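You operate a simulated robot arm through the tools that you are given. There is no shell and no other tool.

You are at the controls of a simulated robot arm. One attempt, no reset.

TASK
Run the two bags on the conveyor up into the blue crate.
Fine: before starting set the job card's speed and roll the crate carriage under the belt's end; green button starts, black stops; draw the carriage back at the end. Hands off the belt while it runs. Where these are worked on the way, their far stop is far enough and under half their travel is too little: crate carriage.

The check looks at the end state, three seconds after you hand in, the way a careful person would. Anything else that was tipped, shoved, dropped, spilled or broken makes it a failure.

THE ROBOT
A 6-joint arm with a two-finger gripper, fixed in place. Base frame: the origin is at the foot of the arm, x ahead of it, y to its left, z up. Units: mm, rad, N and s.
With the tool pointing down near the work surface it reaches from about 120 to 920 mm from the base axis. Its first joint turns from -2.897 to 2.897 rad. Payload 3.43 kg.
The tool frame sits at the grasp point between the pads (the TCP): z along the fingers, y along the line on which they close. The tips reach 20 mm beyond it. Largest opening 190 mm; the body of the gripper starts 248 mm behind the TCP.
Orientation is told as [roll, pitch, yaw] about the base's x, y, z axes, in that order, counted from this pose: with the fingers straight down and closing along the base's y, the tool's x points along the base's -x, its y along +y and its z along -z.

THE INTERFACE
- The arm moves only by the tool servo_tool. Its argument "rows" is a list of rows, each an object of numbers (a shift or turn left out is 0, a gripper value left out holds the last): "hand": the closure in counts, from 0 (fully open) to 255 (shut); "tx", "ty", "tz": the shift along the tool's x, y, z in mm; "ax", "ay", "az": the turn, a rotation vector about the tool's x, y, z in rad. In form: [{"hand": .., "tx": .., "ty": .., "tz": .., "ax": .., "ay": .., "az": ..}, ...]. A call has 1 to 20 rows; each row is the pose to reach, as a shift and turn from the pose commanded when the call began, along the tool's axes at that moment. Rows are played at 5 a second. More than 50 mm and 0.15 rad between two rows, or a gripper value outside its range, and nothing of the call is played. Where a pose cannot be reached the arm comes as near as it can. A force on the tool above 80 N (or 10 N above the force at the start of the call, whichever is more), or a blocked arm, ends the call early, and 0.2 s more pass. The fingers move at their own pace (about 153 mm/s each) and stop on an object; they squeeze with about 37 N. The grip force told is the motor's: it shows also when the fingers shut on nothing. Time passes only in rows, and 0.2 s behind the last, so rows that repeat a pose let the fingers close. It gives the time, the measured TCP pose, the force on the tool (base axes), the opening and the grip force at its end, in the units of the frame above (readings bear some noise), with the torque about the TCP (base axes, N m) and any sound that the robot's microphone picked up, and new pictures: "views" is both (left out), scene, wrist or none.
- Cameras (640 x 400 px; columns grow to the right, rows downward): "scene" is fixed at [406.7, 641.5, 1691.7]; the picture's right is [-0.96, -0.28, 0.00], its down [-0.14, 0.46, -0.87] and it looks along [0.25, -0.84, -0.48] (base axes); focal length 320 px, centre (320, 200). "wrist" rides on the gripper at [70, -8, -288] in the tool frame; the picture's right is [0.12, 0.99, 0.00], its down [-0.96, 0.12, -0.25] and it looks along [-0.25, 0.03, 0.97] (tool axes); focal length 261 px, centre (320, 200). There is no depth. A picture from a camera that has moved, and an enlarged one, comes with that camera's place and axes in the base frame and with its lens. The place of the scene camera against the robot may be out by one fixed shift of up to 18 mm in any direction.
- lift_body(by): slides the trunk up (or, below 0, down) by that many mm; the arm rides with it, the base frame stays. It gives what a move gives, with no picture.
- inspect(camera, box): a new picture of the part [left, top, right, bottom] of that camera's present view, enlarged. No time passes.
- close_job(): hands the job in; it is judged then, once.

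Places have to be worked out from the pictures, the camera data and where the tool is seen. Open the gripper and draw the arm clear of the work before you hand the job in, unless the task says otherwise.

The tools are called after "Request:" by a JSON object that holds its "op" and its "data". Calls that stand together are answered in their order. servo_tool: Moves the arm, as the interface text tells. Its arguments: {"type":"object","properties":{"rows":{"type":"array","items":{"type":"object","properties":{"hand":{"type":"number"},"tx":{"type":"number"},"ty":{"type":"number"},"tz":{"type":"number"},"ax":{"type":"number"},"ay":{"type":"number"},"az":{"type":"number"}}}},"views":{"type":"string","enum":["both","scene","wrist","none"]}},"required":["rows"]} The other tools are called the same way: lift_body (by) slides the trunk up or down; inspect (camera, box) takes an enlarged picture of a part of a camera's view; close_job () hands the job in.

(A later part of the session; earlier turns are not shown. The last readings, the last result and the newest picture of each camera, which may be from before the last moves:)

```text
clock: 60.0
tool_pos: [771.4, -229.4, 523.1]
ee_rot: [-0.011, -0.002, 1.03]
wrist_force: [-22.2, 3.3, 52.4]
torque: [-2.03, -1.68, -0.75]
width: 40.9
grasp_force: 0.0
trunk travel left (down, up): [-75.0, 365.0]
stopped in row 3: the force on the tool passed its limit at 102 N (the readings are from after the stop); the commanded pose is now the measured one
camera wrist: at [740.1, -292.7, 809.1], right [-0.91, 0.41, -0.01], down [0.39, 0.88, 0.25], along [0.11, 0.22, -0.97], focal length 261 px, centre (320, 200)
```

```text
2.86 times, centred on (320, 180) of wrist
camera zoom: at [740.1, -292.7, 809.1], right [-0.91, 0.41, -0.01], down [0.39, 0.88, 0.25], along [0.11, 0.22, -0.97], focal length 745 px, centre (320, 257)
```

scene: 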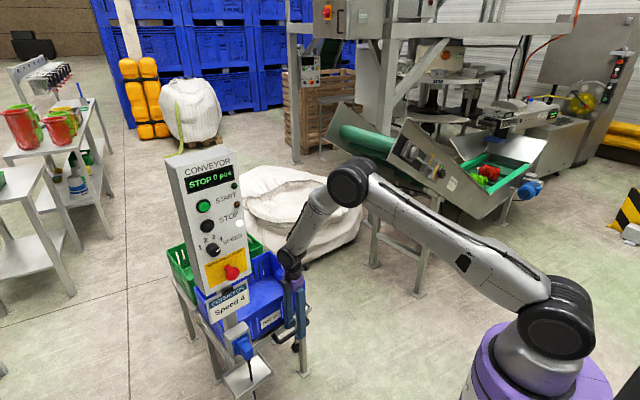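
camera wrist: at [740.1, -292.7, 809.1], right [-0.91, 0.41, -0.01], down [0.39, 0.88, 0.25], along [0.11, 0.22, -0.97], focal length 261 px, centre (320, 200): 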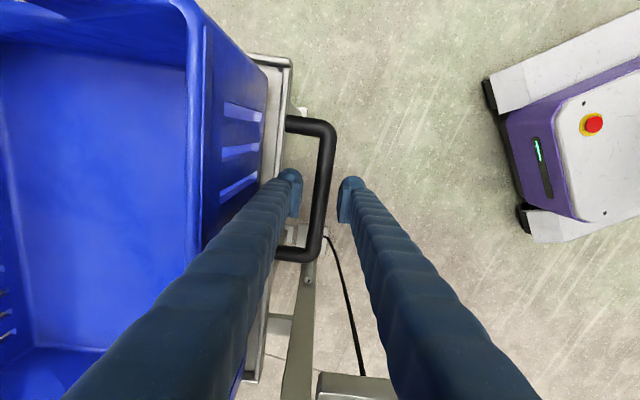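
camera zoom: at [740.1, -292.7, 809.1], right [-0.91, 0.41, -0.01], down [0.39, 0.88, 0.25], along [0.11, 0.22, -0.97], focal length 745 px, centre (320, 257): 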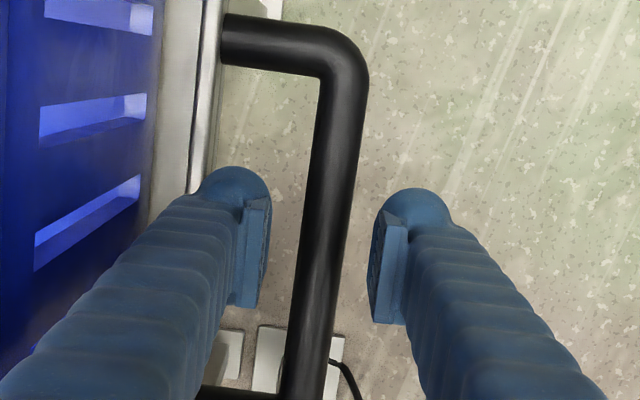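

Descending met resistance (inner finger on the tray's front rim, about 55 mm crateward of the bar): the finger ends are bulkier than the bare 16 mm. I lift 35 mm off immediately and look at the fingertip shape and the carriage.

Request:
{"op": "servo_tool", "data": {"rows": [{"tz": -12}, {"tz": -25}, {"tz": -37}, {"tz": -37}], "views": "both"}}

Request:
{"op": "inspect", "data": {"camera": "scene", "box": [250, 260, 350, 340]}}

Request:
{"op": "inspect", "data": {"camera": "wrist", "box": [240, 100, 400, 220]}}

```text
clock: 61.0
tool_pos: [774.6, -229.2, 553.1]
ee_rot: [-0.008, -0.002, 1.029]
wrist_force: [0.1, -0.2, 0.2]
torque: [-0.04, -0.02, 0.01]
width: 49.9
grasp_force: 0.0
trunk travel left (down, up): [-75.0, 365.0]
camera wrist: at [742.7, -292.9, 839.4], right [-0.91, 0.41, -0.01], down [0.4, 0.88, 0.25], along [0.11, 0.22, -0.97], focal length 261 px, centre (320, 200)
```

scene: 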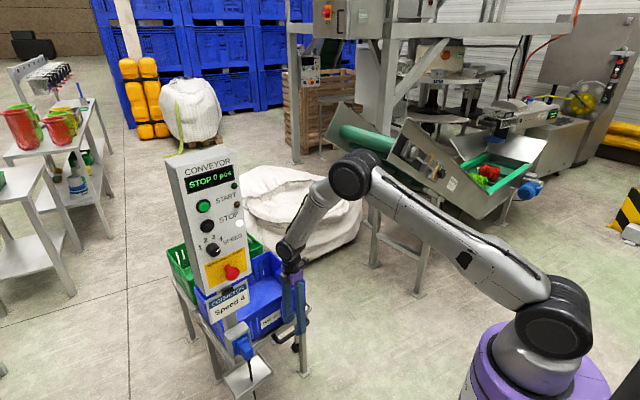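
wrist: 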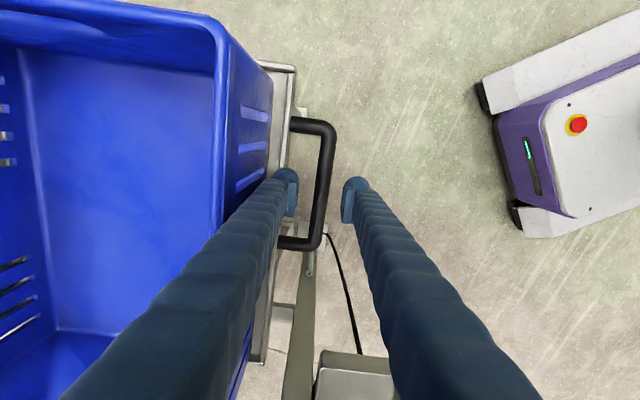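

```text
5.00 times, centred on (300, 300) of scene
camera zoom: at [406.7, 641.5, 1691.7], right [-0.96, -0.28, 0.0], down [-0.14, 0.46, -0.87], along [0.25, -0.84, -0.48], focal length 1599 px, centre (420, -300)
```

zoom: 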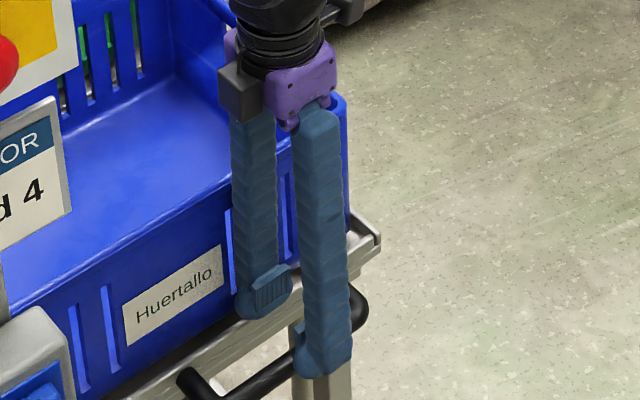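

```text
3.33 times, centred on (320, 160) of wrist
camera zoom: at [742.7, -292.9, 839.4], right [-0.91, 0.41, -0.01], down [0.4, 0.88, 0.25], along [0.11, 0.22, -0.97], focal length 869 px, centre (320, 333)
```

zoom: 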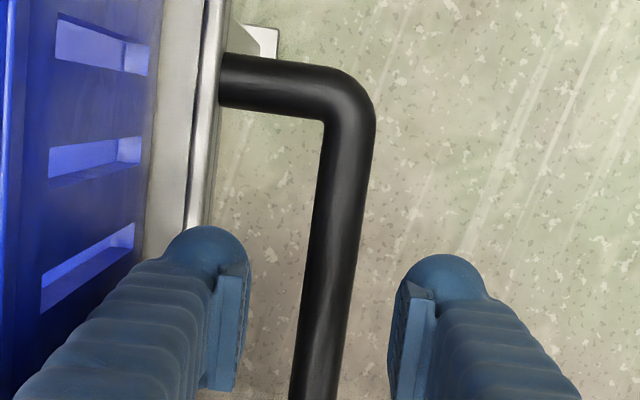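

Contact force is gone and the carriage looks undisturbed; the fingertips are about 32 mm thick, too tight for a wide straddle. Instead I'll push the handle's right leg from outside with closed fingers: close, slide 128 mm along +e1 above the bar, then lower beside the leg.

Request:
{"op": "servo_tool", "data": {"rows": [{"hand": 255}, {"hand": 255}, {"hand": 255, "tx": -32, "ty": -1}, {"tx": -64, "ty": -1}, {"tx": -96, "ty": -2}, {"tx": -128, "ty": -2}, {"tx": -128, "ty": -2, "tz": 0}], "views": "both"}}

Request:
{"op": "inspect", "data": {"camera": "wrist", "box": [230, 40, 410, 220]}}

Request:
{"op": "inspect", "data": {"camera": "scene", "box": [200, 220, 350, 350]}}

```text
clock: 62.6
tool_pos: [841.3, -120.9, 552.6]
ee_rot: [-0.008, -0.001, 1.031]
wrist_force: [0.1, 0.2, 0.2]
torque: [-0.06, 0.01, 0.0]
width: 0.0
grasp_force: 34.6
trunk travel left (down, up): [-75.0, 365.0]
camera wrist: at [811.1, -183.7, 840.7], right [-0.91, 0.41, -0.01], down [0.4, 0.88, 0.25], along [0.11, 0.22, -0.97], focal length 261 px, centre (320, 200)
```

scene: 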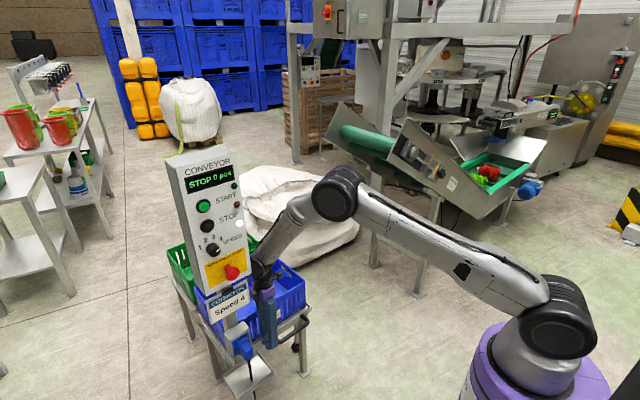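
wrist: 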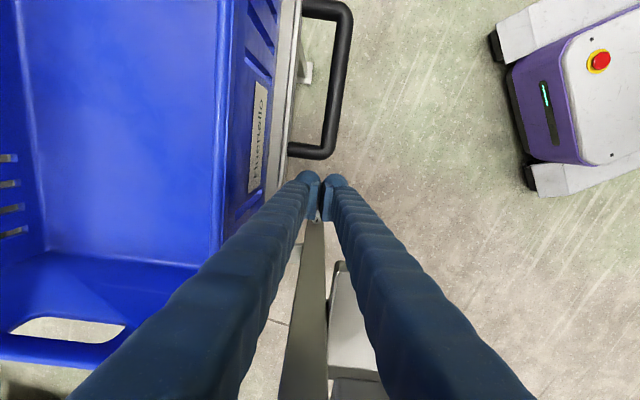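

```text
2.22 times, centred on (320, 130) of wrist
camera zoom: at [811.1, -183.7, 840.7], right [-0.91, 0.41, -0.01], down [0.4, 0.88, 0.25], along [0.11, 0.22, -0.97], focal length 579 px, centre (320, 356)
```

zoom: 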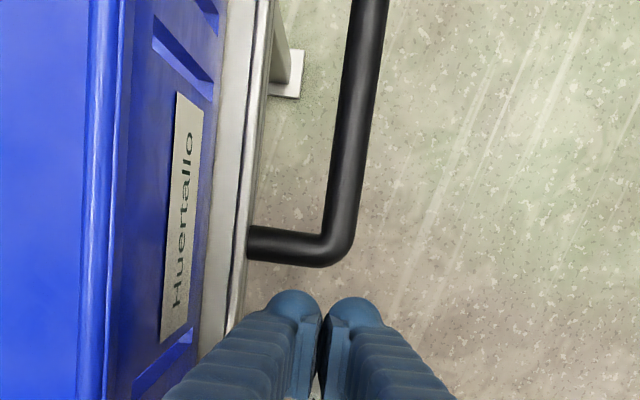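

```text
3.08 times, centred on (275, 285) of scene
camera zoom: at [406.7, 641.5, 1691.7], right [-0.96, -0.28, 0.0], down [-0.14, 0.46, -0.87], along [0.25, -0.84, -0.48], focal length 984 px, centre (458, -62)
```

zoom: 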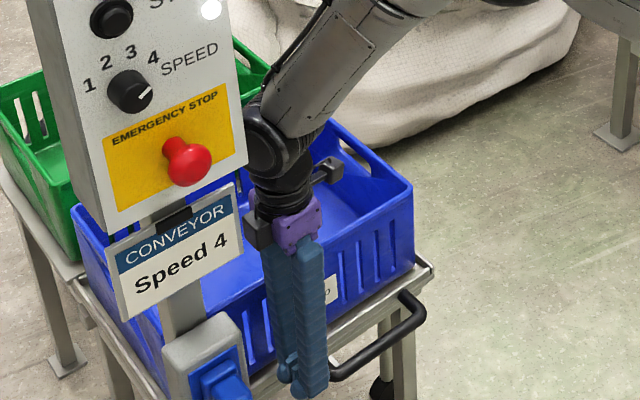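

The closed fingers hang about 20 mm outside the handle's right leg, with the wrist clear of the panel. I lower 47 mm beside the leg.

Request:
{"op": "servo_tool", "data": {"rows": [{"tz": 16}, {"tz": 32}, {"tz": 47}, {"tz": 47}], "views": "both"}}

Request:
{"op": "inspect", "data": {"camera": "scene", "box": [220, 260, 350, 350]}}

```text
clock: 63.6
tool_pos: [842.9, -120.6, 506.4]
ee_rot: [-0.007, -0.002, 1.03]
wrist_force: [0.1, 0.0, -0.1]
torque: [-0.04, 0.02, -0.01]
width: 0.0
grasp_force: 34.2
trunk travel left (down, up): [-75.0, 365.0]
camera wrist: at [810.9, -184.4, 792.8], right [-0.91, 0.41, -0.01], down [0.4, 0.88, 0.25], along [0.11, 0.22, -0.97], focal length 261 px, centre (320, 200)
```

scene: 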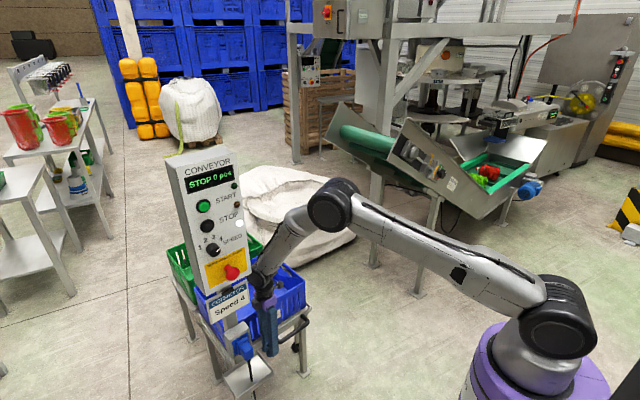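
wrist: 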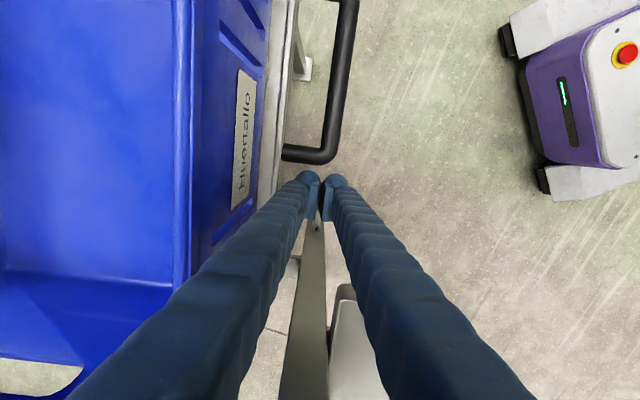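

```text
4.44 times, centred on (285, 305) of scene
camera zoom: at [406.7, 641.5, 1691.7], right [-0.96, -0.28, 0.0], down [-0.14, 0.46, -0.87], along [0.25, -0.84, -0.48], focal length 1421 px, centre (476, -267)
```

zoom: 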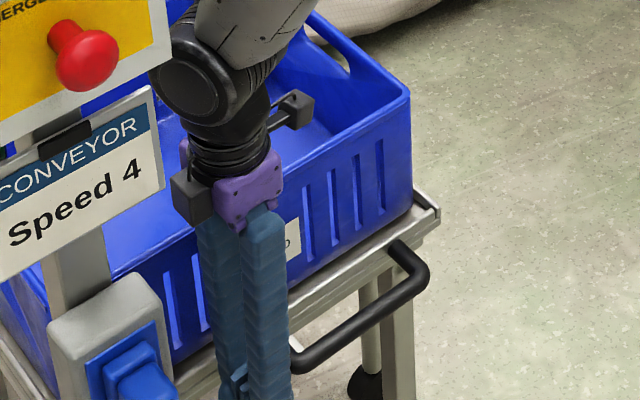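

Positioned beside the leg with no contact. I push along the tool's +x (toward the belt end) 60 mm in small steps and watch the force.

Request:
{"op": "servo_tool", "data": {"rows": [{"tx": 8}, {"tx": 16}, {"tx": 24}, {"tx": 32}, {"tx": 40}, {"tx": 50}, {"tx": 60}], "views": "both"}}

```text
clock: 65.2
tool_pos: [810.0, -172.7, 505.5]
ee_rot: [-0.008, 0.001, 1.027]
wrist_force: [-0.2, -0.6, 0.0]
torque: [0.01, -0.05, 0.02]
width: 0.0
grasp_force: 34.2
trunk travel left (down, up): [-75.0, 365.0]
camera wrist: at [779.2, -236.4, 793.1], right [-0.91, 0.41, -0.01], down [0.4, 0.88, 0.25], along [0.11, 0.22, -0.97], focal length 261 px, centre (320, 200)
```

scene: 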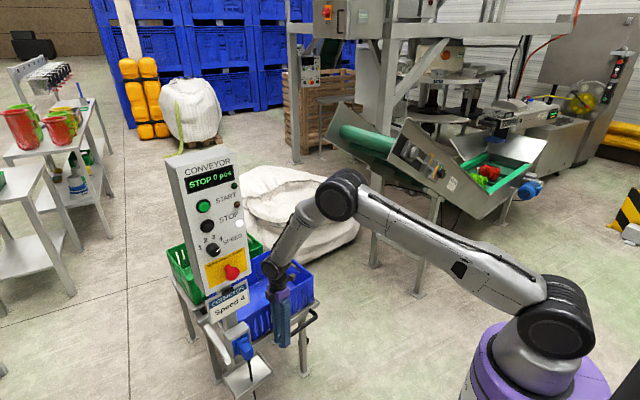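
wrist: 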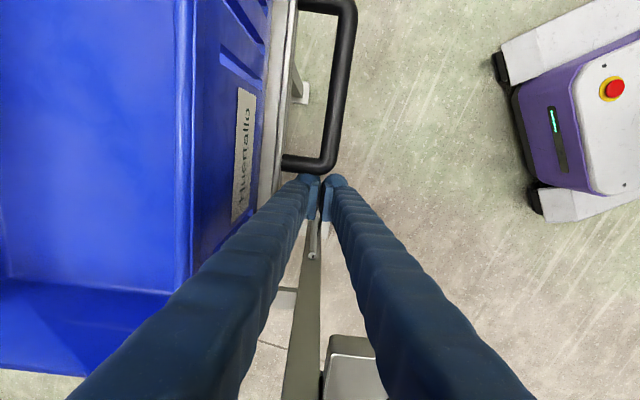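

The carriage is rolling smoothly (blue crate has shifted toward the belt, handle touching the fingers, no resistance). I continue pushing 200 mm at 100 mm/s.

Request:
{"op": "servo_tool", "data": {"rows": [{"tx": 15}, {"tx": 35}, {"tx": 55}, {"tx": 75}, {"tx": 95}, {"tx": 115}, {"tx": 135}, {"tx": 155}, {"tx": 175}, {"tx": 190}, {"tx": 200}], "views": "both"}}

```text
clock: 67.6
tool_pos: [707.9, -344.6, 506.2]
ee_rot: [-0.007, 0.002, 1.026]
wrist_force: [0.6, 0.3, 0.2]
torque: [0.01, -0.03, -0.02]
width: 0.0
grasp_force: 34.5
trunk travel left (down, up): [-75.0, 365.0]
camera wrist: at [676.1, -408.4, 793.0], right [-0.91, 0.41, -0.01], down [0.4, 0.88, 0.25], along [0.11, 0.22, -0.97], focal length 261 px, centre (320, 200)
```

scene: 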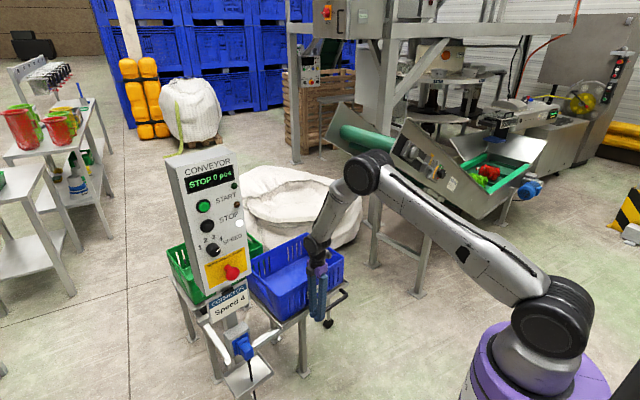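
wrist: 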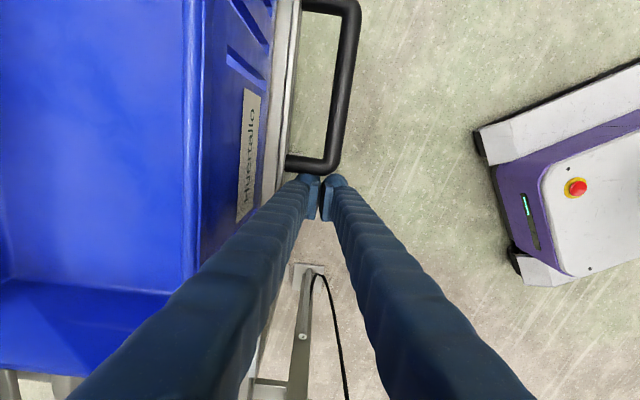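

The carriage has travelled about 240 mm and the handle stays in contact. I push another 200 mm, expecting the stop somewhere ahead.

Request:
{"op": "servo_tool", "data": {"rows": [{"tx": 15}, {"tx": 35}, {"tx": 55}, {"tx": 75}, {"tx": 95}, {"tx": 115}, {"tx": 135}, {"tx": 155}, {"tx": 175}, {"tx": 190}, {"tx": 200}], "views": "both"}}

```text
clock: 70.0
tool_pos: [603.7, -514.9, 506.4]
ee_rot: [-0.007, 0.001, 1.03]
wrist_force: [-0.5, -0.1, 0.2]
torque: [-0.01, -0.01, -0.02]
width: 0.0
grasp_force: 34.2
trunk travel left (down, up): [-75.0, 365.0]
camera wrist: at [573.2, -578.9, 793.2], right [-0.91, 0.41, -0.01], down [0.4, 0.88, 0.25], along [0.11, 0.22, -0.97], focal length 261 px, centre (320, 200)
```

scene: 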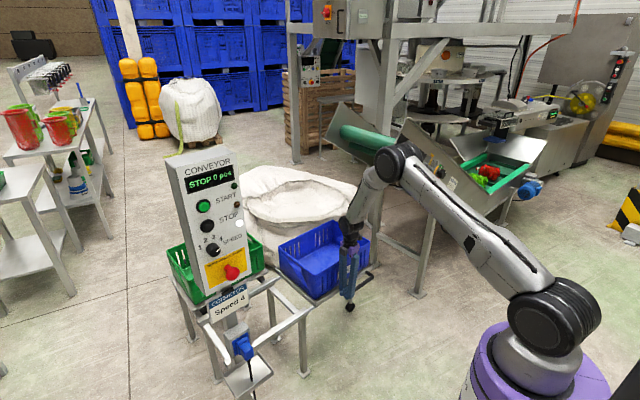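
wrist: 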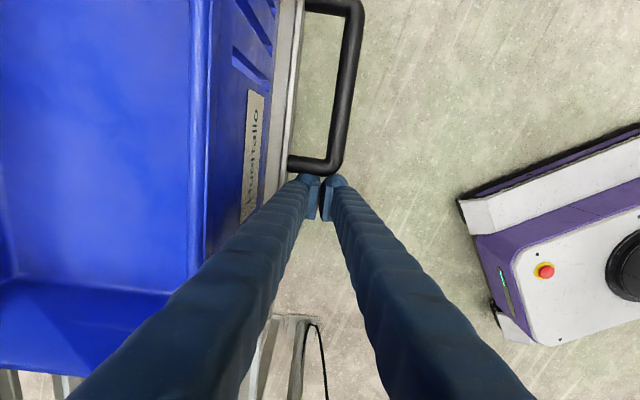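

About 440 mm of travel so far and still free. I continue more slowly to find the far stop.

Request:
{"op": "servo_tool", "data": {"rows": [{"tx": 10}, {"tx": 22}, {"tx": 34}, {"tx": 46}, {"tx": 58}, {"tx": 70}, {"tx": 82}, {"tx": 94}, {"tx": 106}, {"tx": 118}, {"tx": 130}], "views": "both"}}

```text
clock: 72.4
tool_pos: [537.6, -627.8, 506.1]
ee_rot: [-0.006, -0.001, 1.031]
wrist_force: [0.8, -0.5, -0.5]
torque: [-0.05, 0.0, 0.01]
width: 0.1
grasp_force: 34.1
trunk travel left (down, up): [-75.0, 365.0]
camera wrist: at [505.9, -690.5, 792.6], right [-0.91, 0.41, -0.01], down [0.4, 0.88, 0.25], along [0.11, 0.22, -0.97], focal length 261 px, centre (320, 200)
```

scene: 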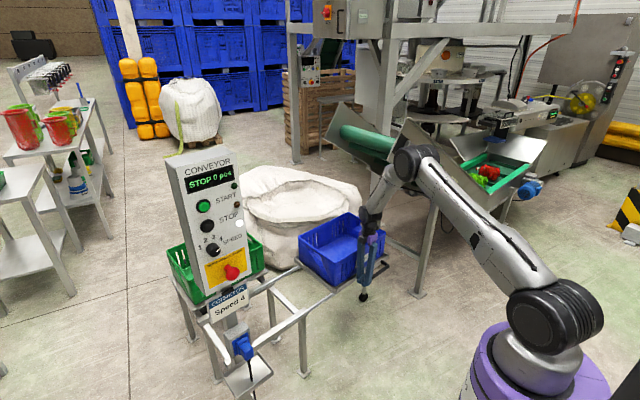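
wrist: 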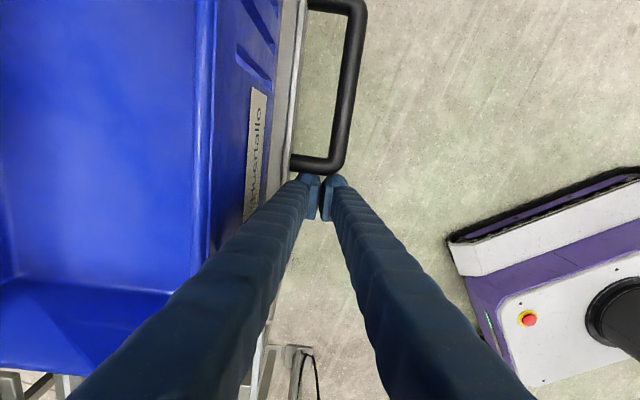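

Travel is now ~570 mm, and the crate nears the belt's end. I keep pushing slowly for the stop.

Request:
{"op": "servo_tool", "data": {"rows": [{"tx": 8}, {"tx": 18}, {"tx": 28}, {"tx": 38}, {"tx": 48}, {"tx": 58}, {"tx": 68}, {"tx": 78}, {"tx": 88}, {"tx": 98}], "views": "both"}}

```text
clock: 73.4
tool_pos: [525.4, -643.7, 503.9]
ee_rot: [0.0, -0.01, 1.033]
wrist_force: [5.7, 5.8, -4.9]
torque: [0.08, -0.07, 0.13]
width: 0.0
grasp_force: 34.4
trunk travel left (down, up): [-75.0, 365.0]
stopped in row 4: the force on the tool passed its limit at 94 N (the readings are from after the stop); the commanded pose is now the measured one
camera wrist: at [494.8, -711.8, 790.1], right [-0.91, 0.41, 0.0], down [0.39, 0.88, 0.26], along [0.1, 0.23, -0.97], focal length 261 px, centre (320, 200)
```

scene: 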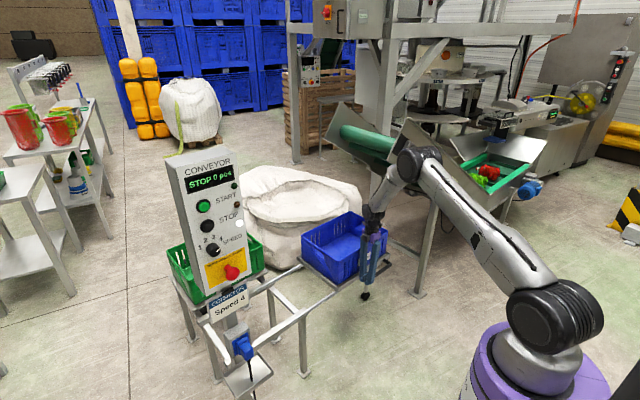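
wrist: 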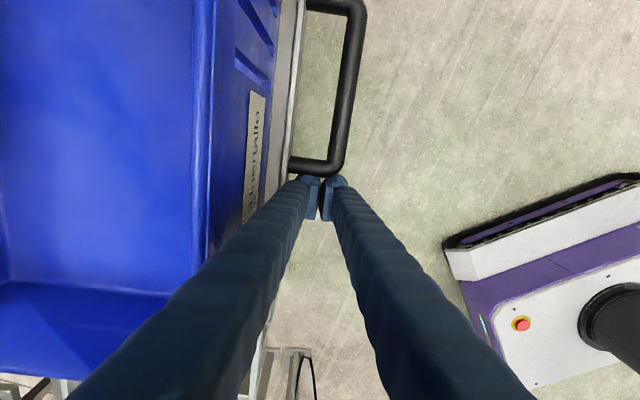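

The far stop is reached (94 N spike after about 590 mm of travel) and the blue crate now sits beneath the belt's end. I ease the fingers back off the handle and rise straight up.

Request:
{"op": "servo_tool", "data": {"rows": [{"tx": -12}, {"tx": -25}, {"tx": -25, "tz": -40}, {"tx": -25, "tz": -85}, {"tx": -25, "tz": -130}, {"tx": -25, "tz": -175}, {"tx": -25, "tz": -220}, {"tx": -25, "tz": -265}, {"tx": -25, "tz": -310}, {"tx": -25, "tz": -350}], "views": "both"}}

Request:
{"op": "inspect", "data": {"camera": "scene", "box": [270, 100, 440, 310]}}

Request:
{"op": "inspect", "data": {"camera": "wrist", "box": [150, 0, 400, 200]}}

```text
clock: 75.6
tool_pos: [533.1, -622.6, 843.8]
ee_rot: [0.017, -0.017, 1.029]
wrist_force: [-14.0, 32.0, -76.2]
torque: [-2.95, -7.68, -2.5]
width: 0.0
grasp_force: 34.7
trunk travel left (down, up): [-75.0, 365.0]
camera wrist: at [504.7, -692.8, 1129.1], right [-0.91, 0.41, 0.01], down [0.4, 0.88, 0.27], along [0.1, 0.25, -0.96], focal length 261 px, centre (320, 200)
```

scene: 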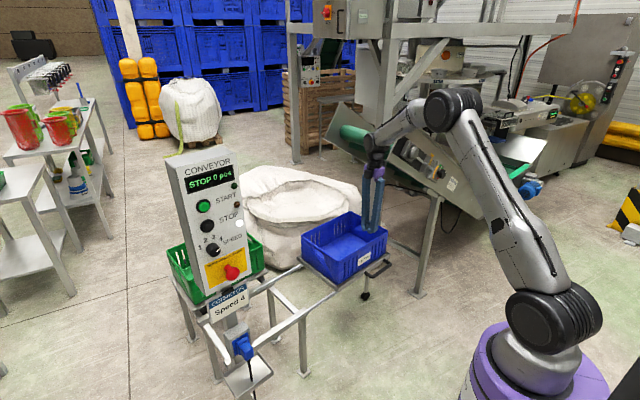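
wrist: 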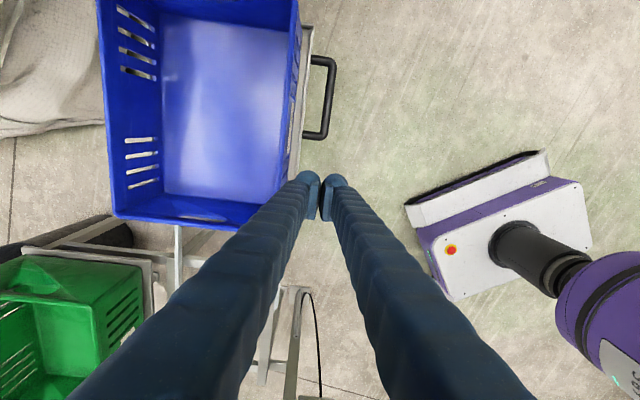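

```text
1.90 times, centred on (355, 205) of scene
camera zoom: at [406.7, 641.5, 1691.7], right [-0.96, -0.28, 0.0], down [-0.14, 0.46, -0.87], along [0.25, -0.84, -0.48], focal length 609 px, centre (253, 190)
```

zoom: 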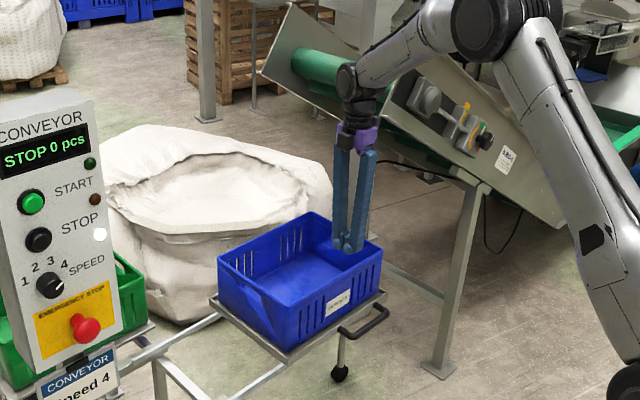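

```text
2.00 times, centred on (275, 100) of wrist
camera zoom: at [504.7, -692.8, 1129.1], right [-0.91, 0.41, 0.01], down [0.4, 0.88, 0.27], along [0.1, 0.25, -0.96], focal length 521 px, centre (410, 400)
```

zoom: 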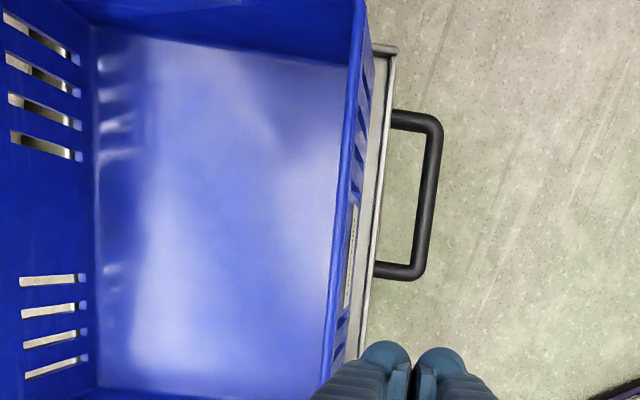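

The readings show a real contact (76 N downward): the camera/wrist is pressing up against the conveyor's near side plate, whose front lower corner triangulates to about (490,-687,1169). I immediately lower 60 mm and then move away along +e1 before going anywhere else.

Request:
{"op": "servo_tool", "data": {"rows": [{"tz": 15}, {"tz": 35}, {"tz": 60}, {"tz": 80}, {"tz": 80, "tx": -30}, {"tz": 80, "tx": -75}, {"tz": 80, "tx": -120}, {"tz": 80, "tx": -165}, {"tz": 80, "tx": -210}, {"tz": 80, "tx": -250}], "views": "both"}}

Request:
{"op": "inspect", "data": {"camera": "scene", "box": [300, 80, 480, 260]}}

```text
clock: 77.8
tool_pos: [664.3, -412.5, 776.5]
ee_rot: [0.0, -0.01, 1.031]
wrist_force: [-0.6, -0.5, -1.0]
torque: [0.04, -0.01, 0.02]
width: 0.1
grasp_force: 34.0
trunk travel left (down, up): [-75.0, 365.0]
camera wrist: at [633.9, -478.8, 1063.2], right [-0.91, 0.41, 0.0], down [0.39, 0.88, 0.26], along [0.11, 0.23, -0.97], focal length 261 px, centre (320, 200)
```

scene: 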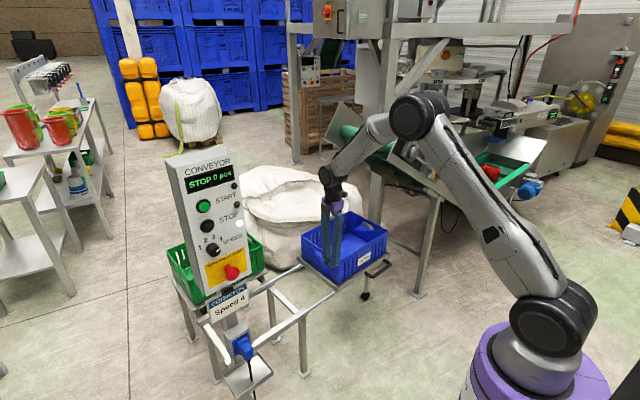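
wrist: 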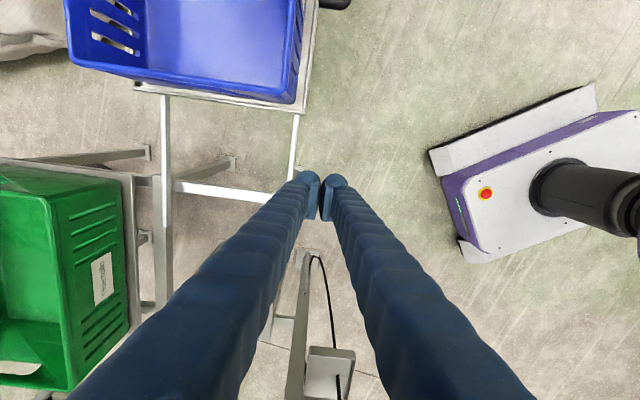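

```text
2.22 times, centred on (390, 170) of scene
camera zoom: at [406.7, 641.5, 1691.7], right [-0.96, -0.28, 0.0], down [-0.14, 0.46, -0.87], along [0.25, -0.84, -0.48], focal length 711 px, centre (164, 267)
```

zoom: 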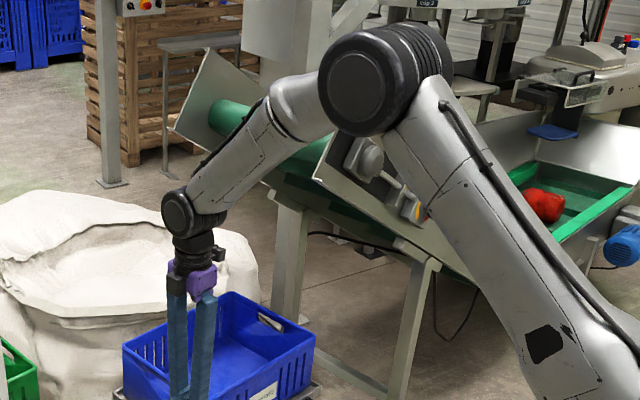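

The contact is cleared (forces ~0), the conveyor and crate look unchanged. I swing back to the +y side in front of the panel, staying low and near the base, yawing to face the panel orientation.

Request:
{"op": "servo_tool", "data": {"rows": [{"tx": -26.5, "ty": 34.6, "tz": -11, "az": 0.092}, {"tx": -53, "ty": 69.1, "tz": -22, "az": 0.185}, {"tx": -79.6, "ty": 103.7, "tz": -33, "az": 0.277}, {"tx": -106.1, "ty": 138.2, "tz": -44, "az": 0.37}, {"tx": -143, "ty": 164.2, "tz": -44, "az": 0.462}, {"tx": -179.9, "ty": 190.2, "tz": -44, "az": 0.554}, {"tx": -216.8, "ty": 216.2, "tz": -44, "az": 0.647}, {"tx": -253.7, "ty": 242.1, "tz": -44, "az": 0.739}, {"tx": -290.6, "ty": 268.1, "tz": -44, "az": 0.832}, {"tx": -327.5, "ty": 294.1, "tz": -44, "az": 0.924}, {"tx": -355.7, "ty": 327.3, "tz": -41, "az": 1.016}, {"tx": -383.9, "ty": 360.6, "tz": -38, "az": 1.109}, {"tx": -412.1, "ty": 393.8, "tz": -35, "az": 1.201}, {"tx": -440.4, "ty": 427.1, "tz": -32, "az": 1.294}, {"tx": -468.6, "ty": 460.3, "tz": -29, "az": 1.386}, {"tx": -496.8, "ty": 493.6, "tz": -26, "az": 1.478}, {"tx": -525.1, "ty": 526.8, "tz": -23, "az": 1.571}], "views": "both"}}

Request:
{"op": "inspect", "data": {"camera": "scene", "box": [280, 80, 560, 300]}}

```text
clock: 81.4
tool_pos: [480.3, 307.9, 805.9]
ee_rot: [0.008, -0.001, -0.541]
wrist_force: [0.2, -0.5, 0.5]
torque: [0.07, 0.0, 0.01]
width: 0.1
grasp_force: 34.1
trunk travel left (down, up): [-75.0, 365.0]
camera wrist: at [413.7, 335.3, 1091.9], right [0.41, 0.91, 0.01], down [0.88, -0.4, 0.25], along [0.23, -0.09, -0.97], focal length 261 px, centre (320, 200)
```

scene: 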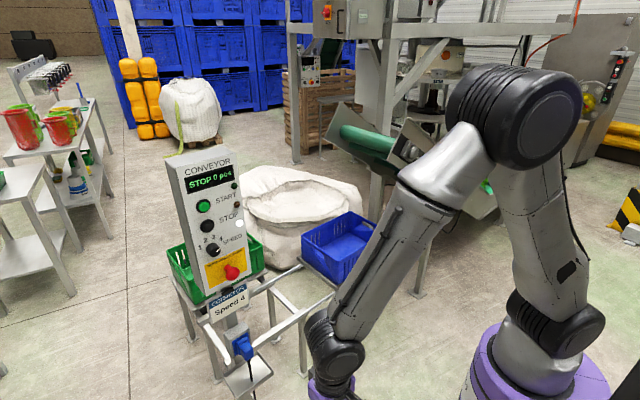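
wrist: 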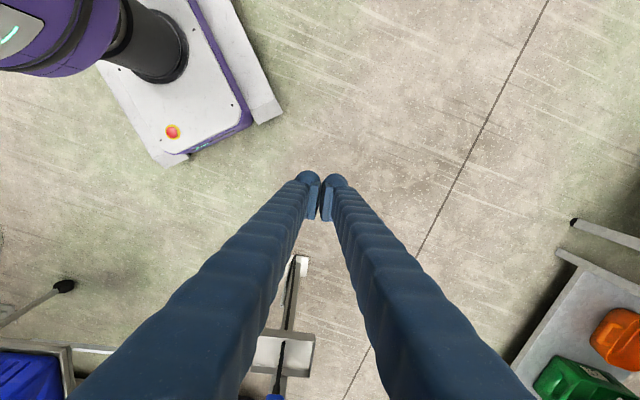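

```text
1.82 times, centred on (420, 190) of scene
camera zoom: at [406.7, 641.5, 1691.7], right [-0.96, -0.28, 0.0], down [-0.14, 0.46, -0.87], along [0.25, -0.84, -0.48], focal length 582 px, centre (138, 218)
```

zoom: 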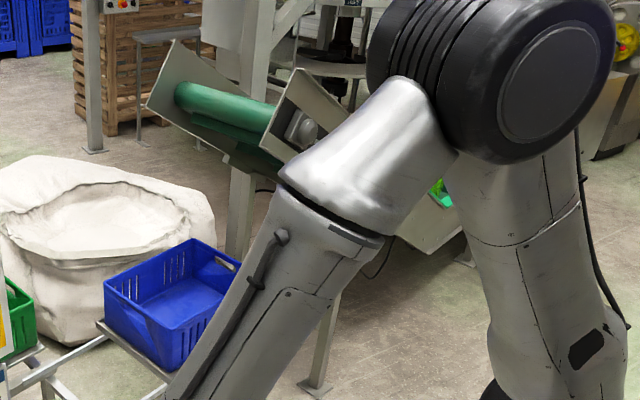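

The carriage is still at its far position under the belt end. I tilt up to face the START button, stopping about 55 mm short of it at (811,107,1289).

Request:
{"op": "servo_tool", "data": {"rows": [{"tx": -27.6, "tz": -34.5, "ay": -0.107}, {"tx": -55.2, "tz": -69, "ay": -0.214}, {"tx": -82.9, "tz": -103.5, "ay": -0.322}, {"tx": -110.5, "tz": -138, "ay": -0.429}, {"tx": -138.1, "tz": -172.5, "ay": -0.536}, {"tx": -165.7, "ty": -0.5, "tz": -207, "ay": -0.643}, {"tx": -193.4, "ty": -0.7, "tz": -241.6, "ay": -0.75}, {"tx": -221, "ty": -0.8, "tz": -276.1, "ay": -0.858}, {"tx": -248.6, "ty": -0.9, "tz": -310.6, "ay": -0.965}, {"tx": -276.2, "ty": -1, "tz": -345.1, "ay": -1.072}, {"tx": -303.8, "ty": -1.1, "tz": -379.6, "ay": -1.179}, {"tx": -331.5, "ty": -1.2, "tz": -414.1, "ay": -1.286}, {"tx": -359.1, "ty": -1.3, "tz": -448.6, "ay": -1.393}, {"tx": -386.7, "ty": -1.4, "tz": -483.1, "ay": -1.501}], "views": "both"}}

Request:
{"op": "inspect", "data": {"camera": "wrist", "box": [230, 70, 410, 250]}}

```text
clock: 84.4
tool_pos: [809.4, 104.7, 1289.8]
ee_rot: [0.137, -1.504, -0.675]
wrist_force: [1.4, 0.7, -0.5]
torque: [0.0, -0.01, 0.02]
width: 0.0
grasp_force: 34.3
trunk travel left (down, up): [-75.0, 365.0]
camera wrist: at [555.3, 248.3, 1237.6], right [0.5, 0.86, -0.11], down [-0.1, 0.18, 0.98], along [0.86, -0.48, 0.18], focal length 261 px, centre (320, 200)
```

scene: 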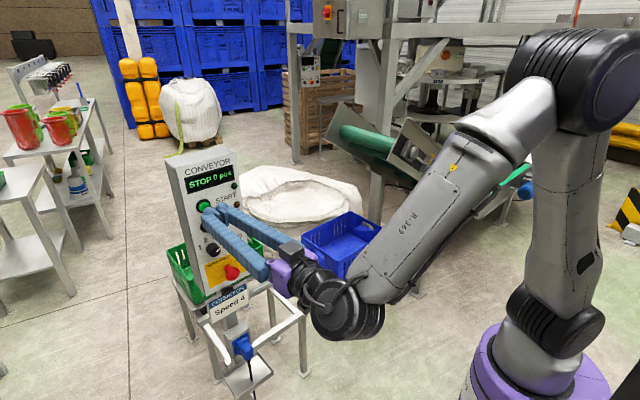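
wrist: 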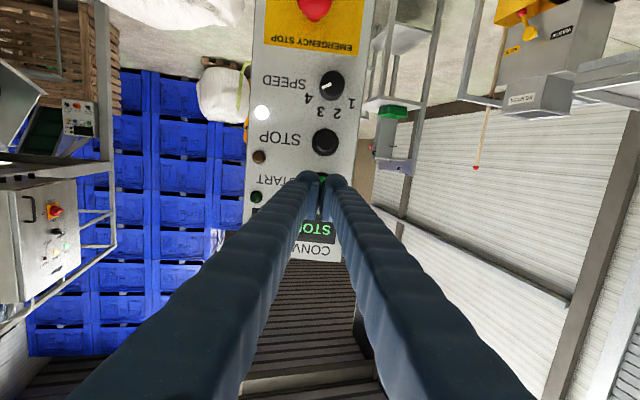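

```text
2.22 times, centred on (320, 160) of wrist
camera zoom: at [555.3, 248.3, 1237.6], right [0.5, 0.86, -0.11], down [-0.1, 0.18, 0.98], along [0.86, -0.48, 0.18], focal length 579 px, centre (320, 289)
```

zoom: 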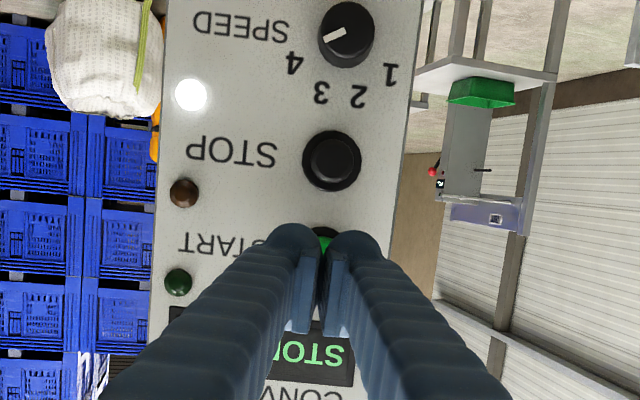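

The closed fingertips are lined up with START (its rim shows just between them). I advance 48 mm to just short of it, then press in small steps.

Request:
{"op": "servo_tool", "data": {"rows": [{"tz": 16}, {"tz": 32}, {"tz": 46}, {"tz": 50}, {"tz": 53}, {"tz": 56}, {"tz": 56}], "views": "scene"}}

Request:
{"op": "inspect", "data": {"camera": "scene", "box": [150, 150, 290, 260]}}

```text
clock: 86.0
tool_pos: [858.1, 76.6, 1284.4]
ee_rot: [0.135, -1.499, -0.674]
wrist_force: [-8.4, 3.1, 0.5]
torque: [-0.03, -0.05, -0.07]
width: 5.9
grasp_force: 34.0
trunk travel left (down, up): [-75.0, 365.0]
heard: click
```

scene: 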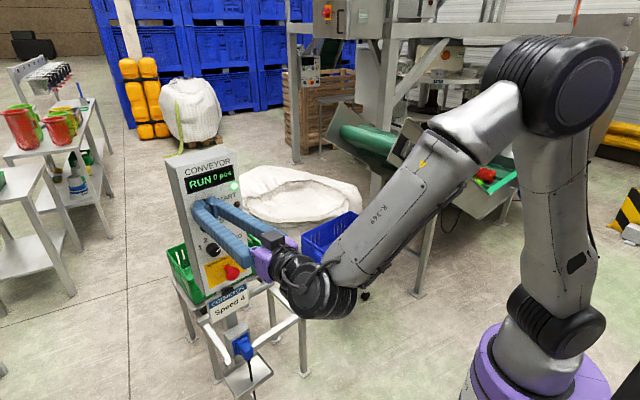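

```text
3.64 times, centred on (220, 205) of scene
camera zoom: at [406.7, 641.5, 1691.7], right [-0.96, -0.28, 0.0], down [-0.14, 0.46, -0.87], along [0.25, -0.84, -0.48], focal length 1163 px, centre (684, 182)
```

zoom: 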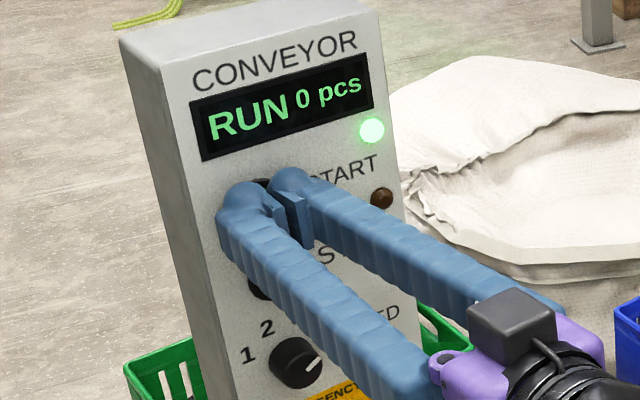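

The conveyor is running (display RUN, click heard, green lamp lit). I back off 40 mm and move down 60 mm to wait in front of STOP, watching the bags and the counter.

Request:
{"op": "servo_tool", "data": {"rows": [{"tz": -14}, {"tz": -28}, {"tz": -42}, {"tz": -42, "tx": 30}, {"tz": -42, "tx": 60}], "views": "both"}}

Request:
{"op": "inspect", "data": {"camera": "scene", "box": [290, 80, 540, 280]}}

Request:
{"op": "inspect", "data": {"camera": "scene", "box": [150, 150, 290, 260]}}

```text
clock: 87.2
tool_pos: [819.9, 100.1, 1227.0]
ee_rot: [0.124, -1.502, -0.662]
wrist_force: [-0.7, 1.0, 0.2]
torque: [-0.04, -0.04, 0.0]
width: 0.0
grasp_force: 34.7
trunk travel left (down, up): [-75.0, 365.0]
camera wrist: at [564.5, 244.1, 1176.0], right [0.5, 0.86, -0.11], down [-0.1, 0.18, 0.98], along [0.86, -0.48, 0.18], focal length 261 px, centre (320, 200)
```

scene: 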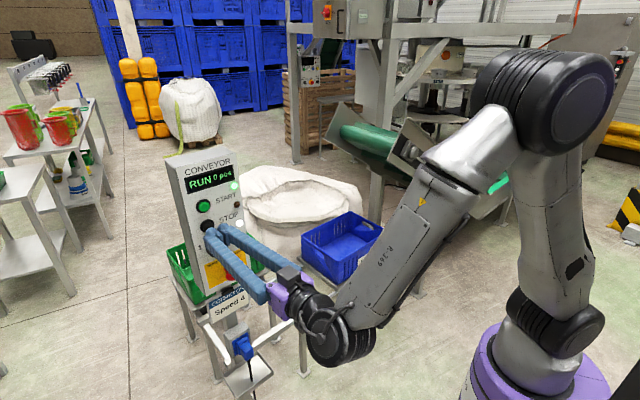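
wrist: 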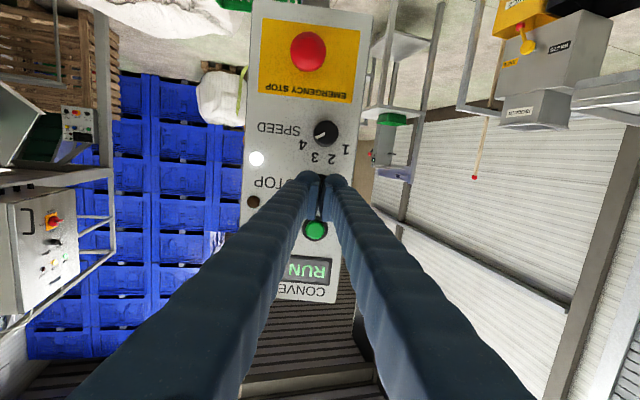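

```text
2.00 times, centred on (415, 180) of scene
camera zoom: at [406.7, 641.5, 1691.7], right [-0.96, -0.28, 0.0], down [-0.14, 0.46, -0.87], along [0.25, -0.84, -0.48], focal length 640 px, centre (130, 240)
```

zoom: 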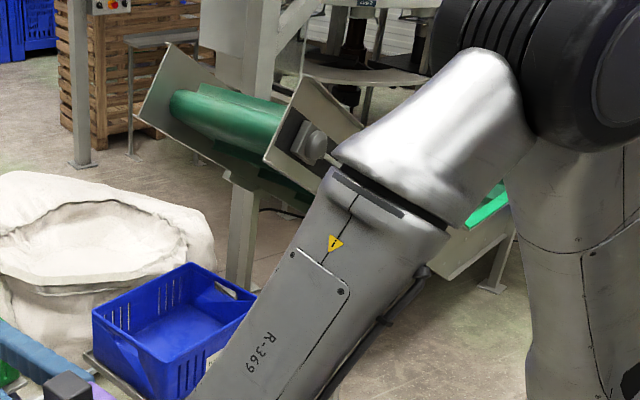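

```text
3.64 times, centred on (220, 205) of scene
camera zoom: at [406.7, 641.5, 1691.7], right [-0.96, -0.28, 0.0], down [-0.14, 0.46, -0.87], along [0.25, -0.84, -0.48], focal length 1163 px, centre (684, 182)
```

zoom: 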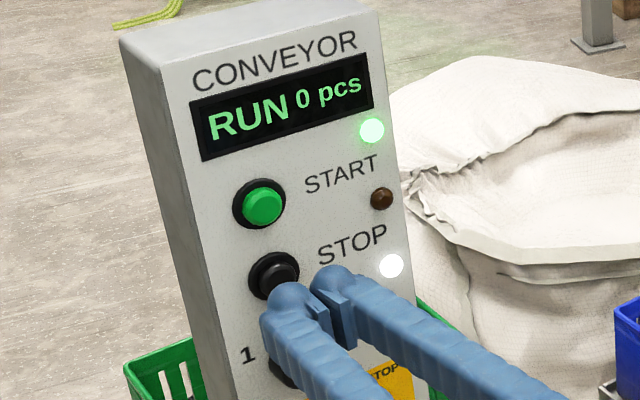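

Running with 0 pcs so far; I hold still and let time pass while watching.

Request:
{"op": "servo_tool", "data": {"rows": [{"tz": 0}, {"tz": 0}, {"tz": 0}, {"tz": 0}, {"tz": 0}], "views": "scene"}}

Request:
{"op": "inspect", "data": {"camera": "scene", "box": [150, 80, 430, 300]}}

```text
clock: 88.4
tool_pos: [818.7, 99.8, 1227.3]
ee_rot: [0.131, -1.5, -0.672]
wrist_force: [-0.5, -0.2, 0.1]
torque: [0.0, 0.0, -0.01]
width: 0.0
grasp_force: 34.0
trunk travel left (down, up): [-75.0, 365.0]
```

scene: 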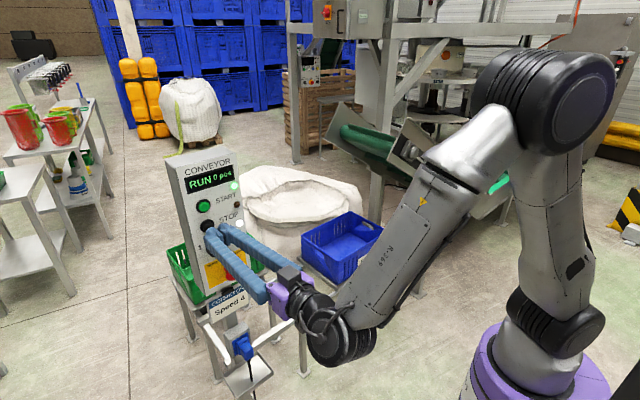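

```text
1.82 times, centred on (290, 190) of scene
camera zoom: at [406.7, 641.5, 1691.7], right [-0.96, -0.28, 0.0], down [-0.14, 0.46, -0.87], along [0.25, -0.84, -0.48], focal length 582 px, centre (374, 218)
```

zoom: 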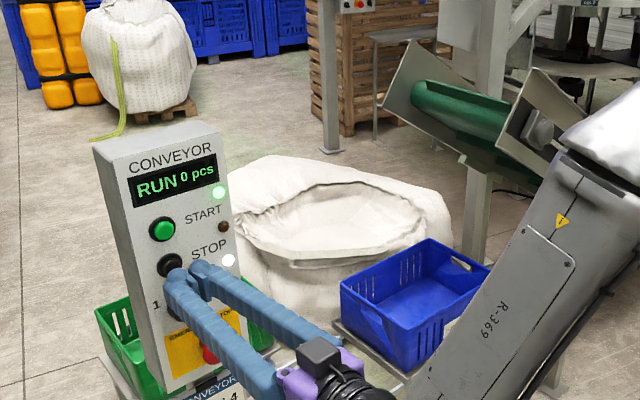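

Still 0 pcs; I keep waiting in short steps with the hand held clear of the belt.

Request:
{"op": "servo_tool", "data": {"rows": [{"tz": 0}, {"tz": 0}, {"tz": 0}, {"tz": 0}, {"tz": 0}], "views": "scene"}}

Request:
{"op": "inspect", "data": {"camera": "scene", "box": [150, 80, 430, 300]}}

```text
clock: 89.6
tool_pos: [818.5, 100.4, 1227.9]
ee_rot: [0.131, -1.5, -0.671]
wrist_force: [0.1, 0.0, -0.1]
torque: [-0.02, 0.04, 0.05]
width: 0.2
grasp_force: 34.1
trunk travel left (down, up): [-75.0, 365.0]
```

scene: 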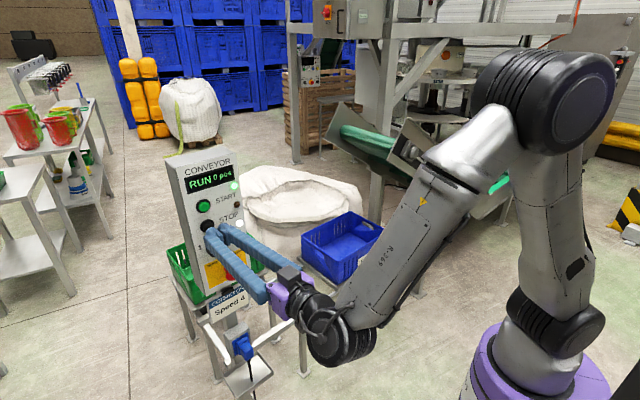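

```text
1.82 times, centred on (290, 190) of scene
camera zoom: at [406.7, 641.5, 1691.7], right [-0.96, -0.28, 0.0], down [-0.14, 0.46, -0.87], along [0.25, -0.84, -0.48], focal length 582 px, centre (374, 218)
```

zoom: 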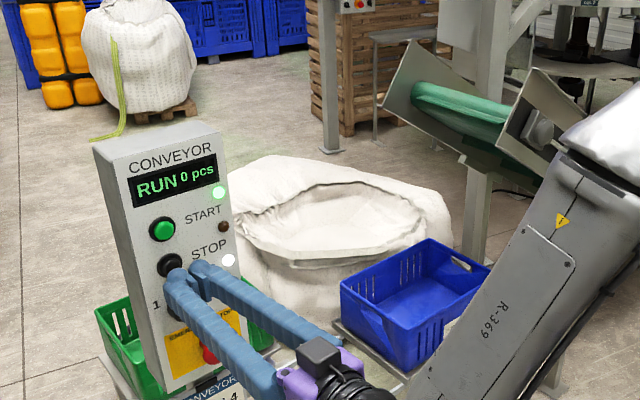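

Belt cleats are moving but no bag has reached the top yet; I continue to wait.

Request:
{"op": "servo_tool", "data": {"rows": [{"tz": 0}, {"tz": 0}, {"tz": 0}, {"tz": 0}, {"tz": 0}, {"tz": 0}], "views": "scene"}}

Request:
{"op": "inspect", "data": {"camera": "scene", "box": [150, 80, 430, 300]}}

```text
clock: 91.0
tool_pos: [819.5, 99.9, 1227.6]
ee_rot: [0.131, -1.501, -0.672]
wrist_force: [0.5, -0.7, 0.4]
torque: [-0.01, 0.03, -0.02]
width: 0.0
grasp_force: 34.6
trunk travel left (down, up): [-75.0, 365.0]
```

scene: 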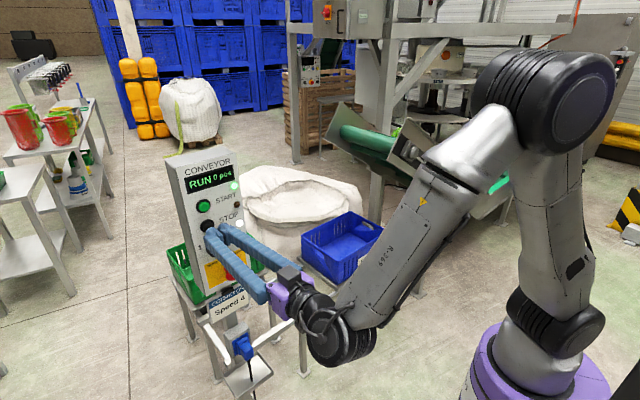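

```text
1.82 times, centred on (290, 190) of scene
camera zoom: at [406.7, 641.5, 1691.7], right [-0.96, -0.28, 0.0], down [-0.14, 0.46, -0.87], along [0.25, -0.84, -0.48], focal length 582 px, centre (374, 218)
```

zoom: 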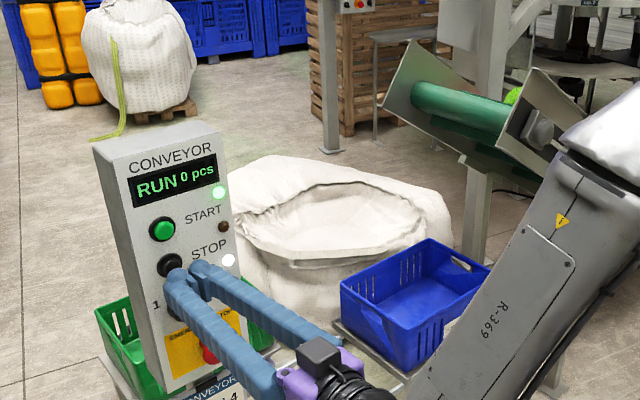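

The green bag has come into view near the top of the belt. I wait a little more.

Request:
{"op": "servo_tool", "data": {"rows": [{"tz": 0}, {"tz": 0}, {"tz": 0}], "views": "scene"}}

Request:
{"op": "inspect", "data": {"camera": "scene", "box": [150, 80, 430, 300]}}

```text
clock: 91.8
tool_pos: [818.8, 100.3, 1227.7]
ee_rot: [0.129, -1.501, -0.67]
wrist_force: [0.4, 0.3, 0.1]
torque: [0.03, 0.02, 0.03]
width: 0.0
grasp_force: 34.2
trunk travel left (down, up): [-75.0, 365.0]
```

scene: 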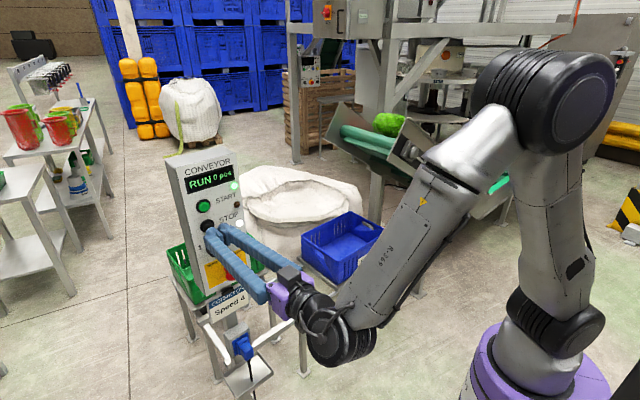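

```text
1.82 times, centred on (290, 190) of scene
camera zoom: at [406.7, 641.5, 1691.7], right [-0.96, -0.28, 0.0], down [-0.14, 0.46, -0.87], along [0.25, -0.84, -0.48], focal length 582 px, centre (374, 218)
```

zoom: 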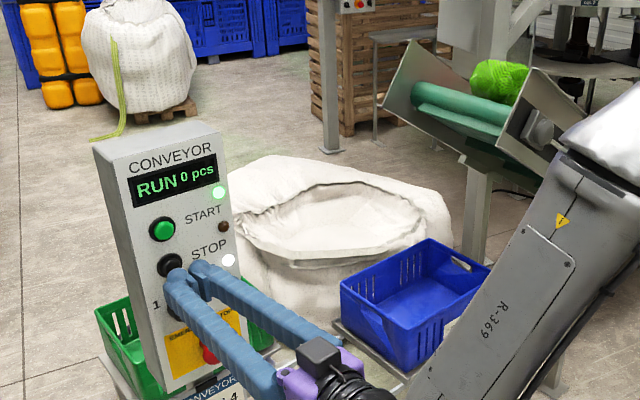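

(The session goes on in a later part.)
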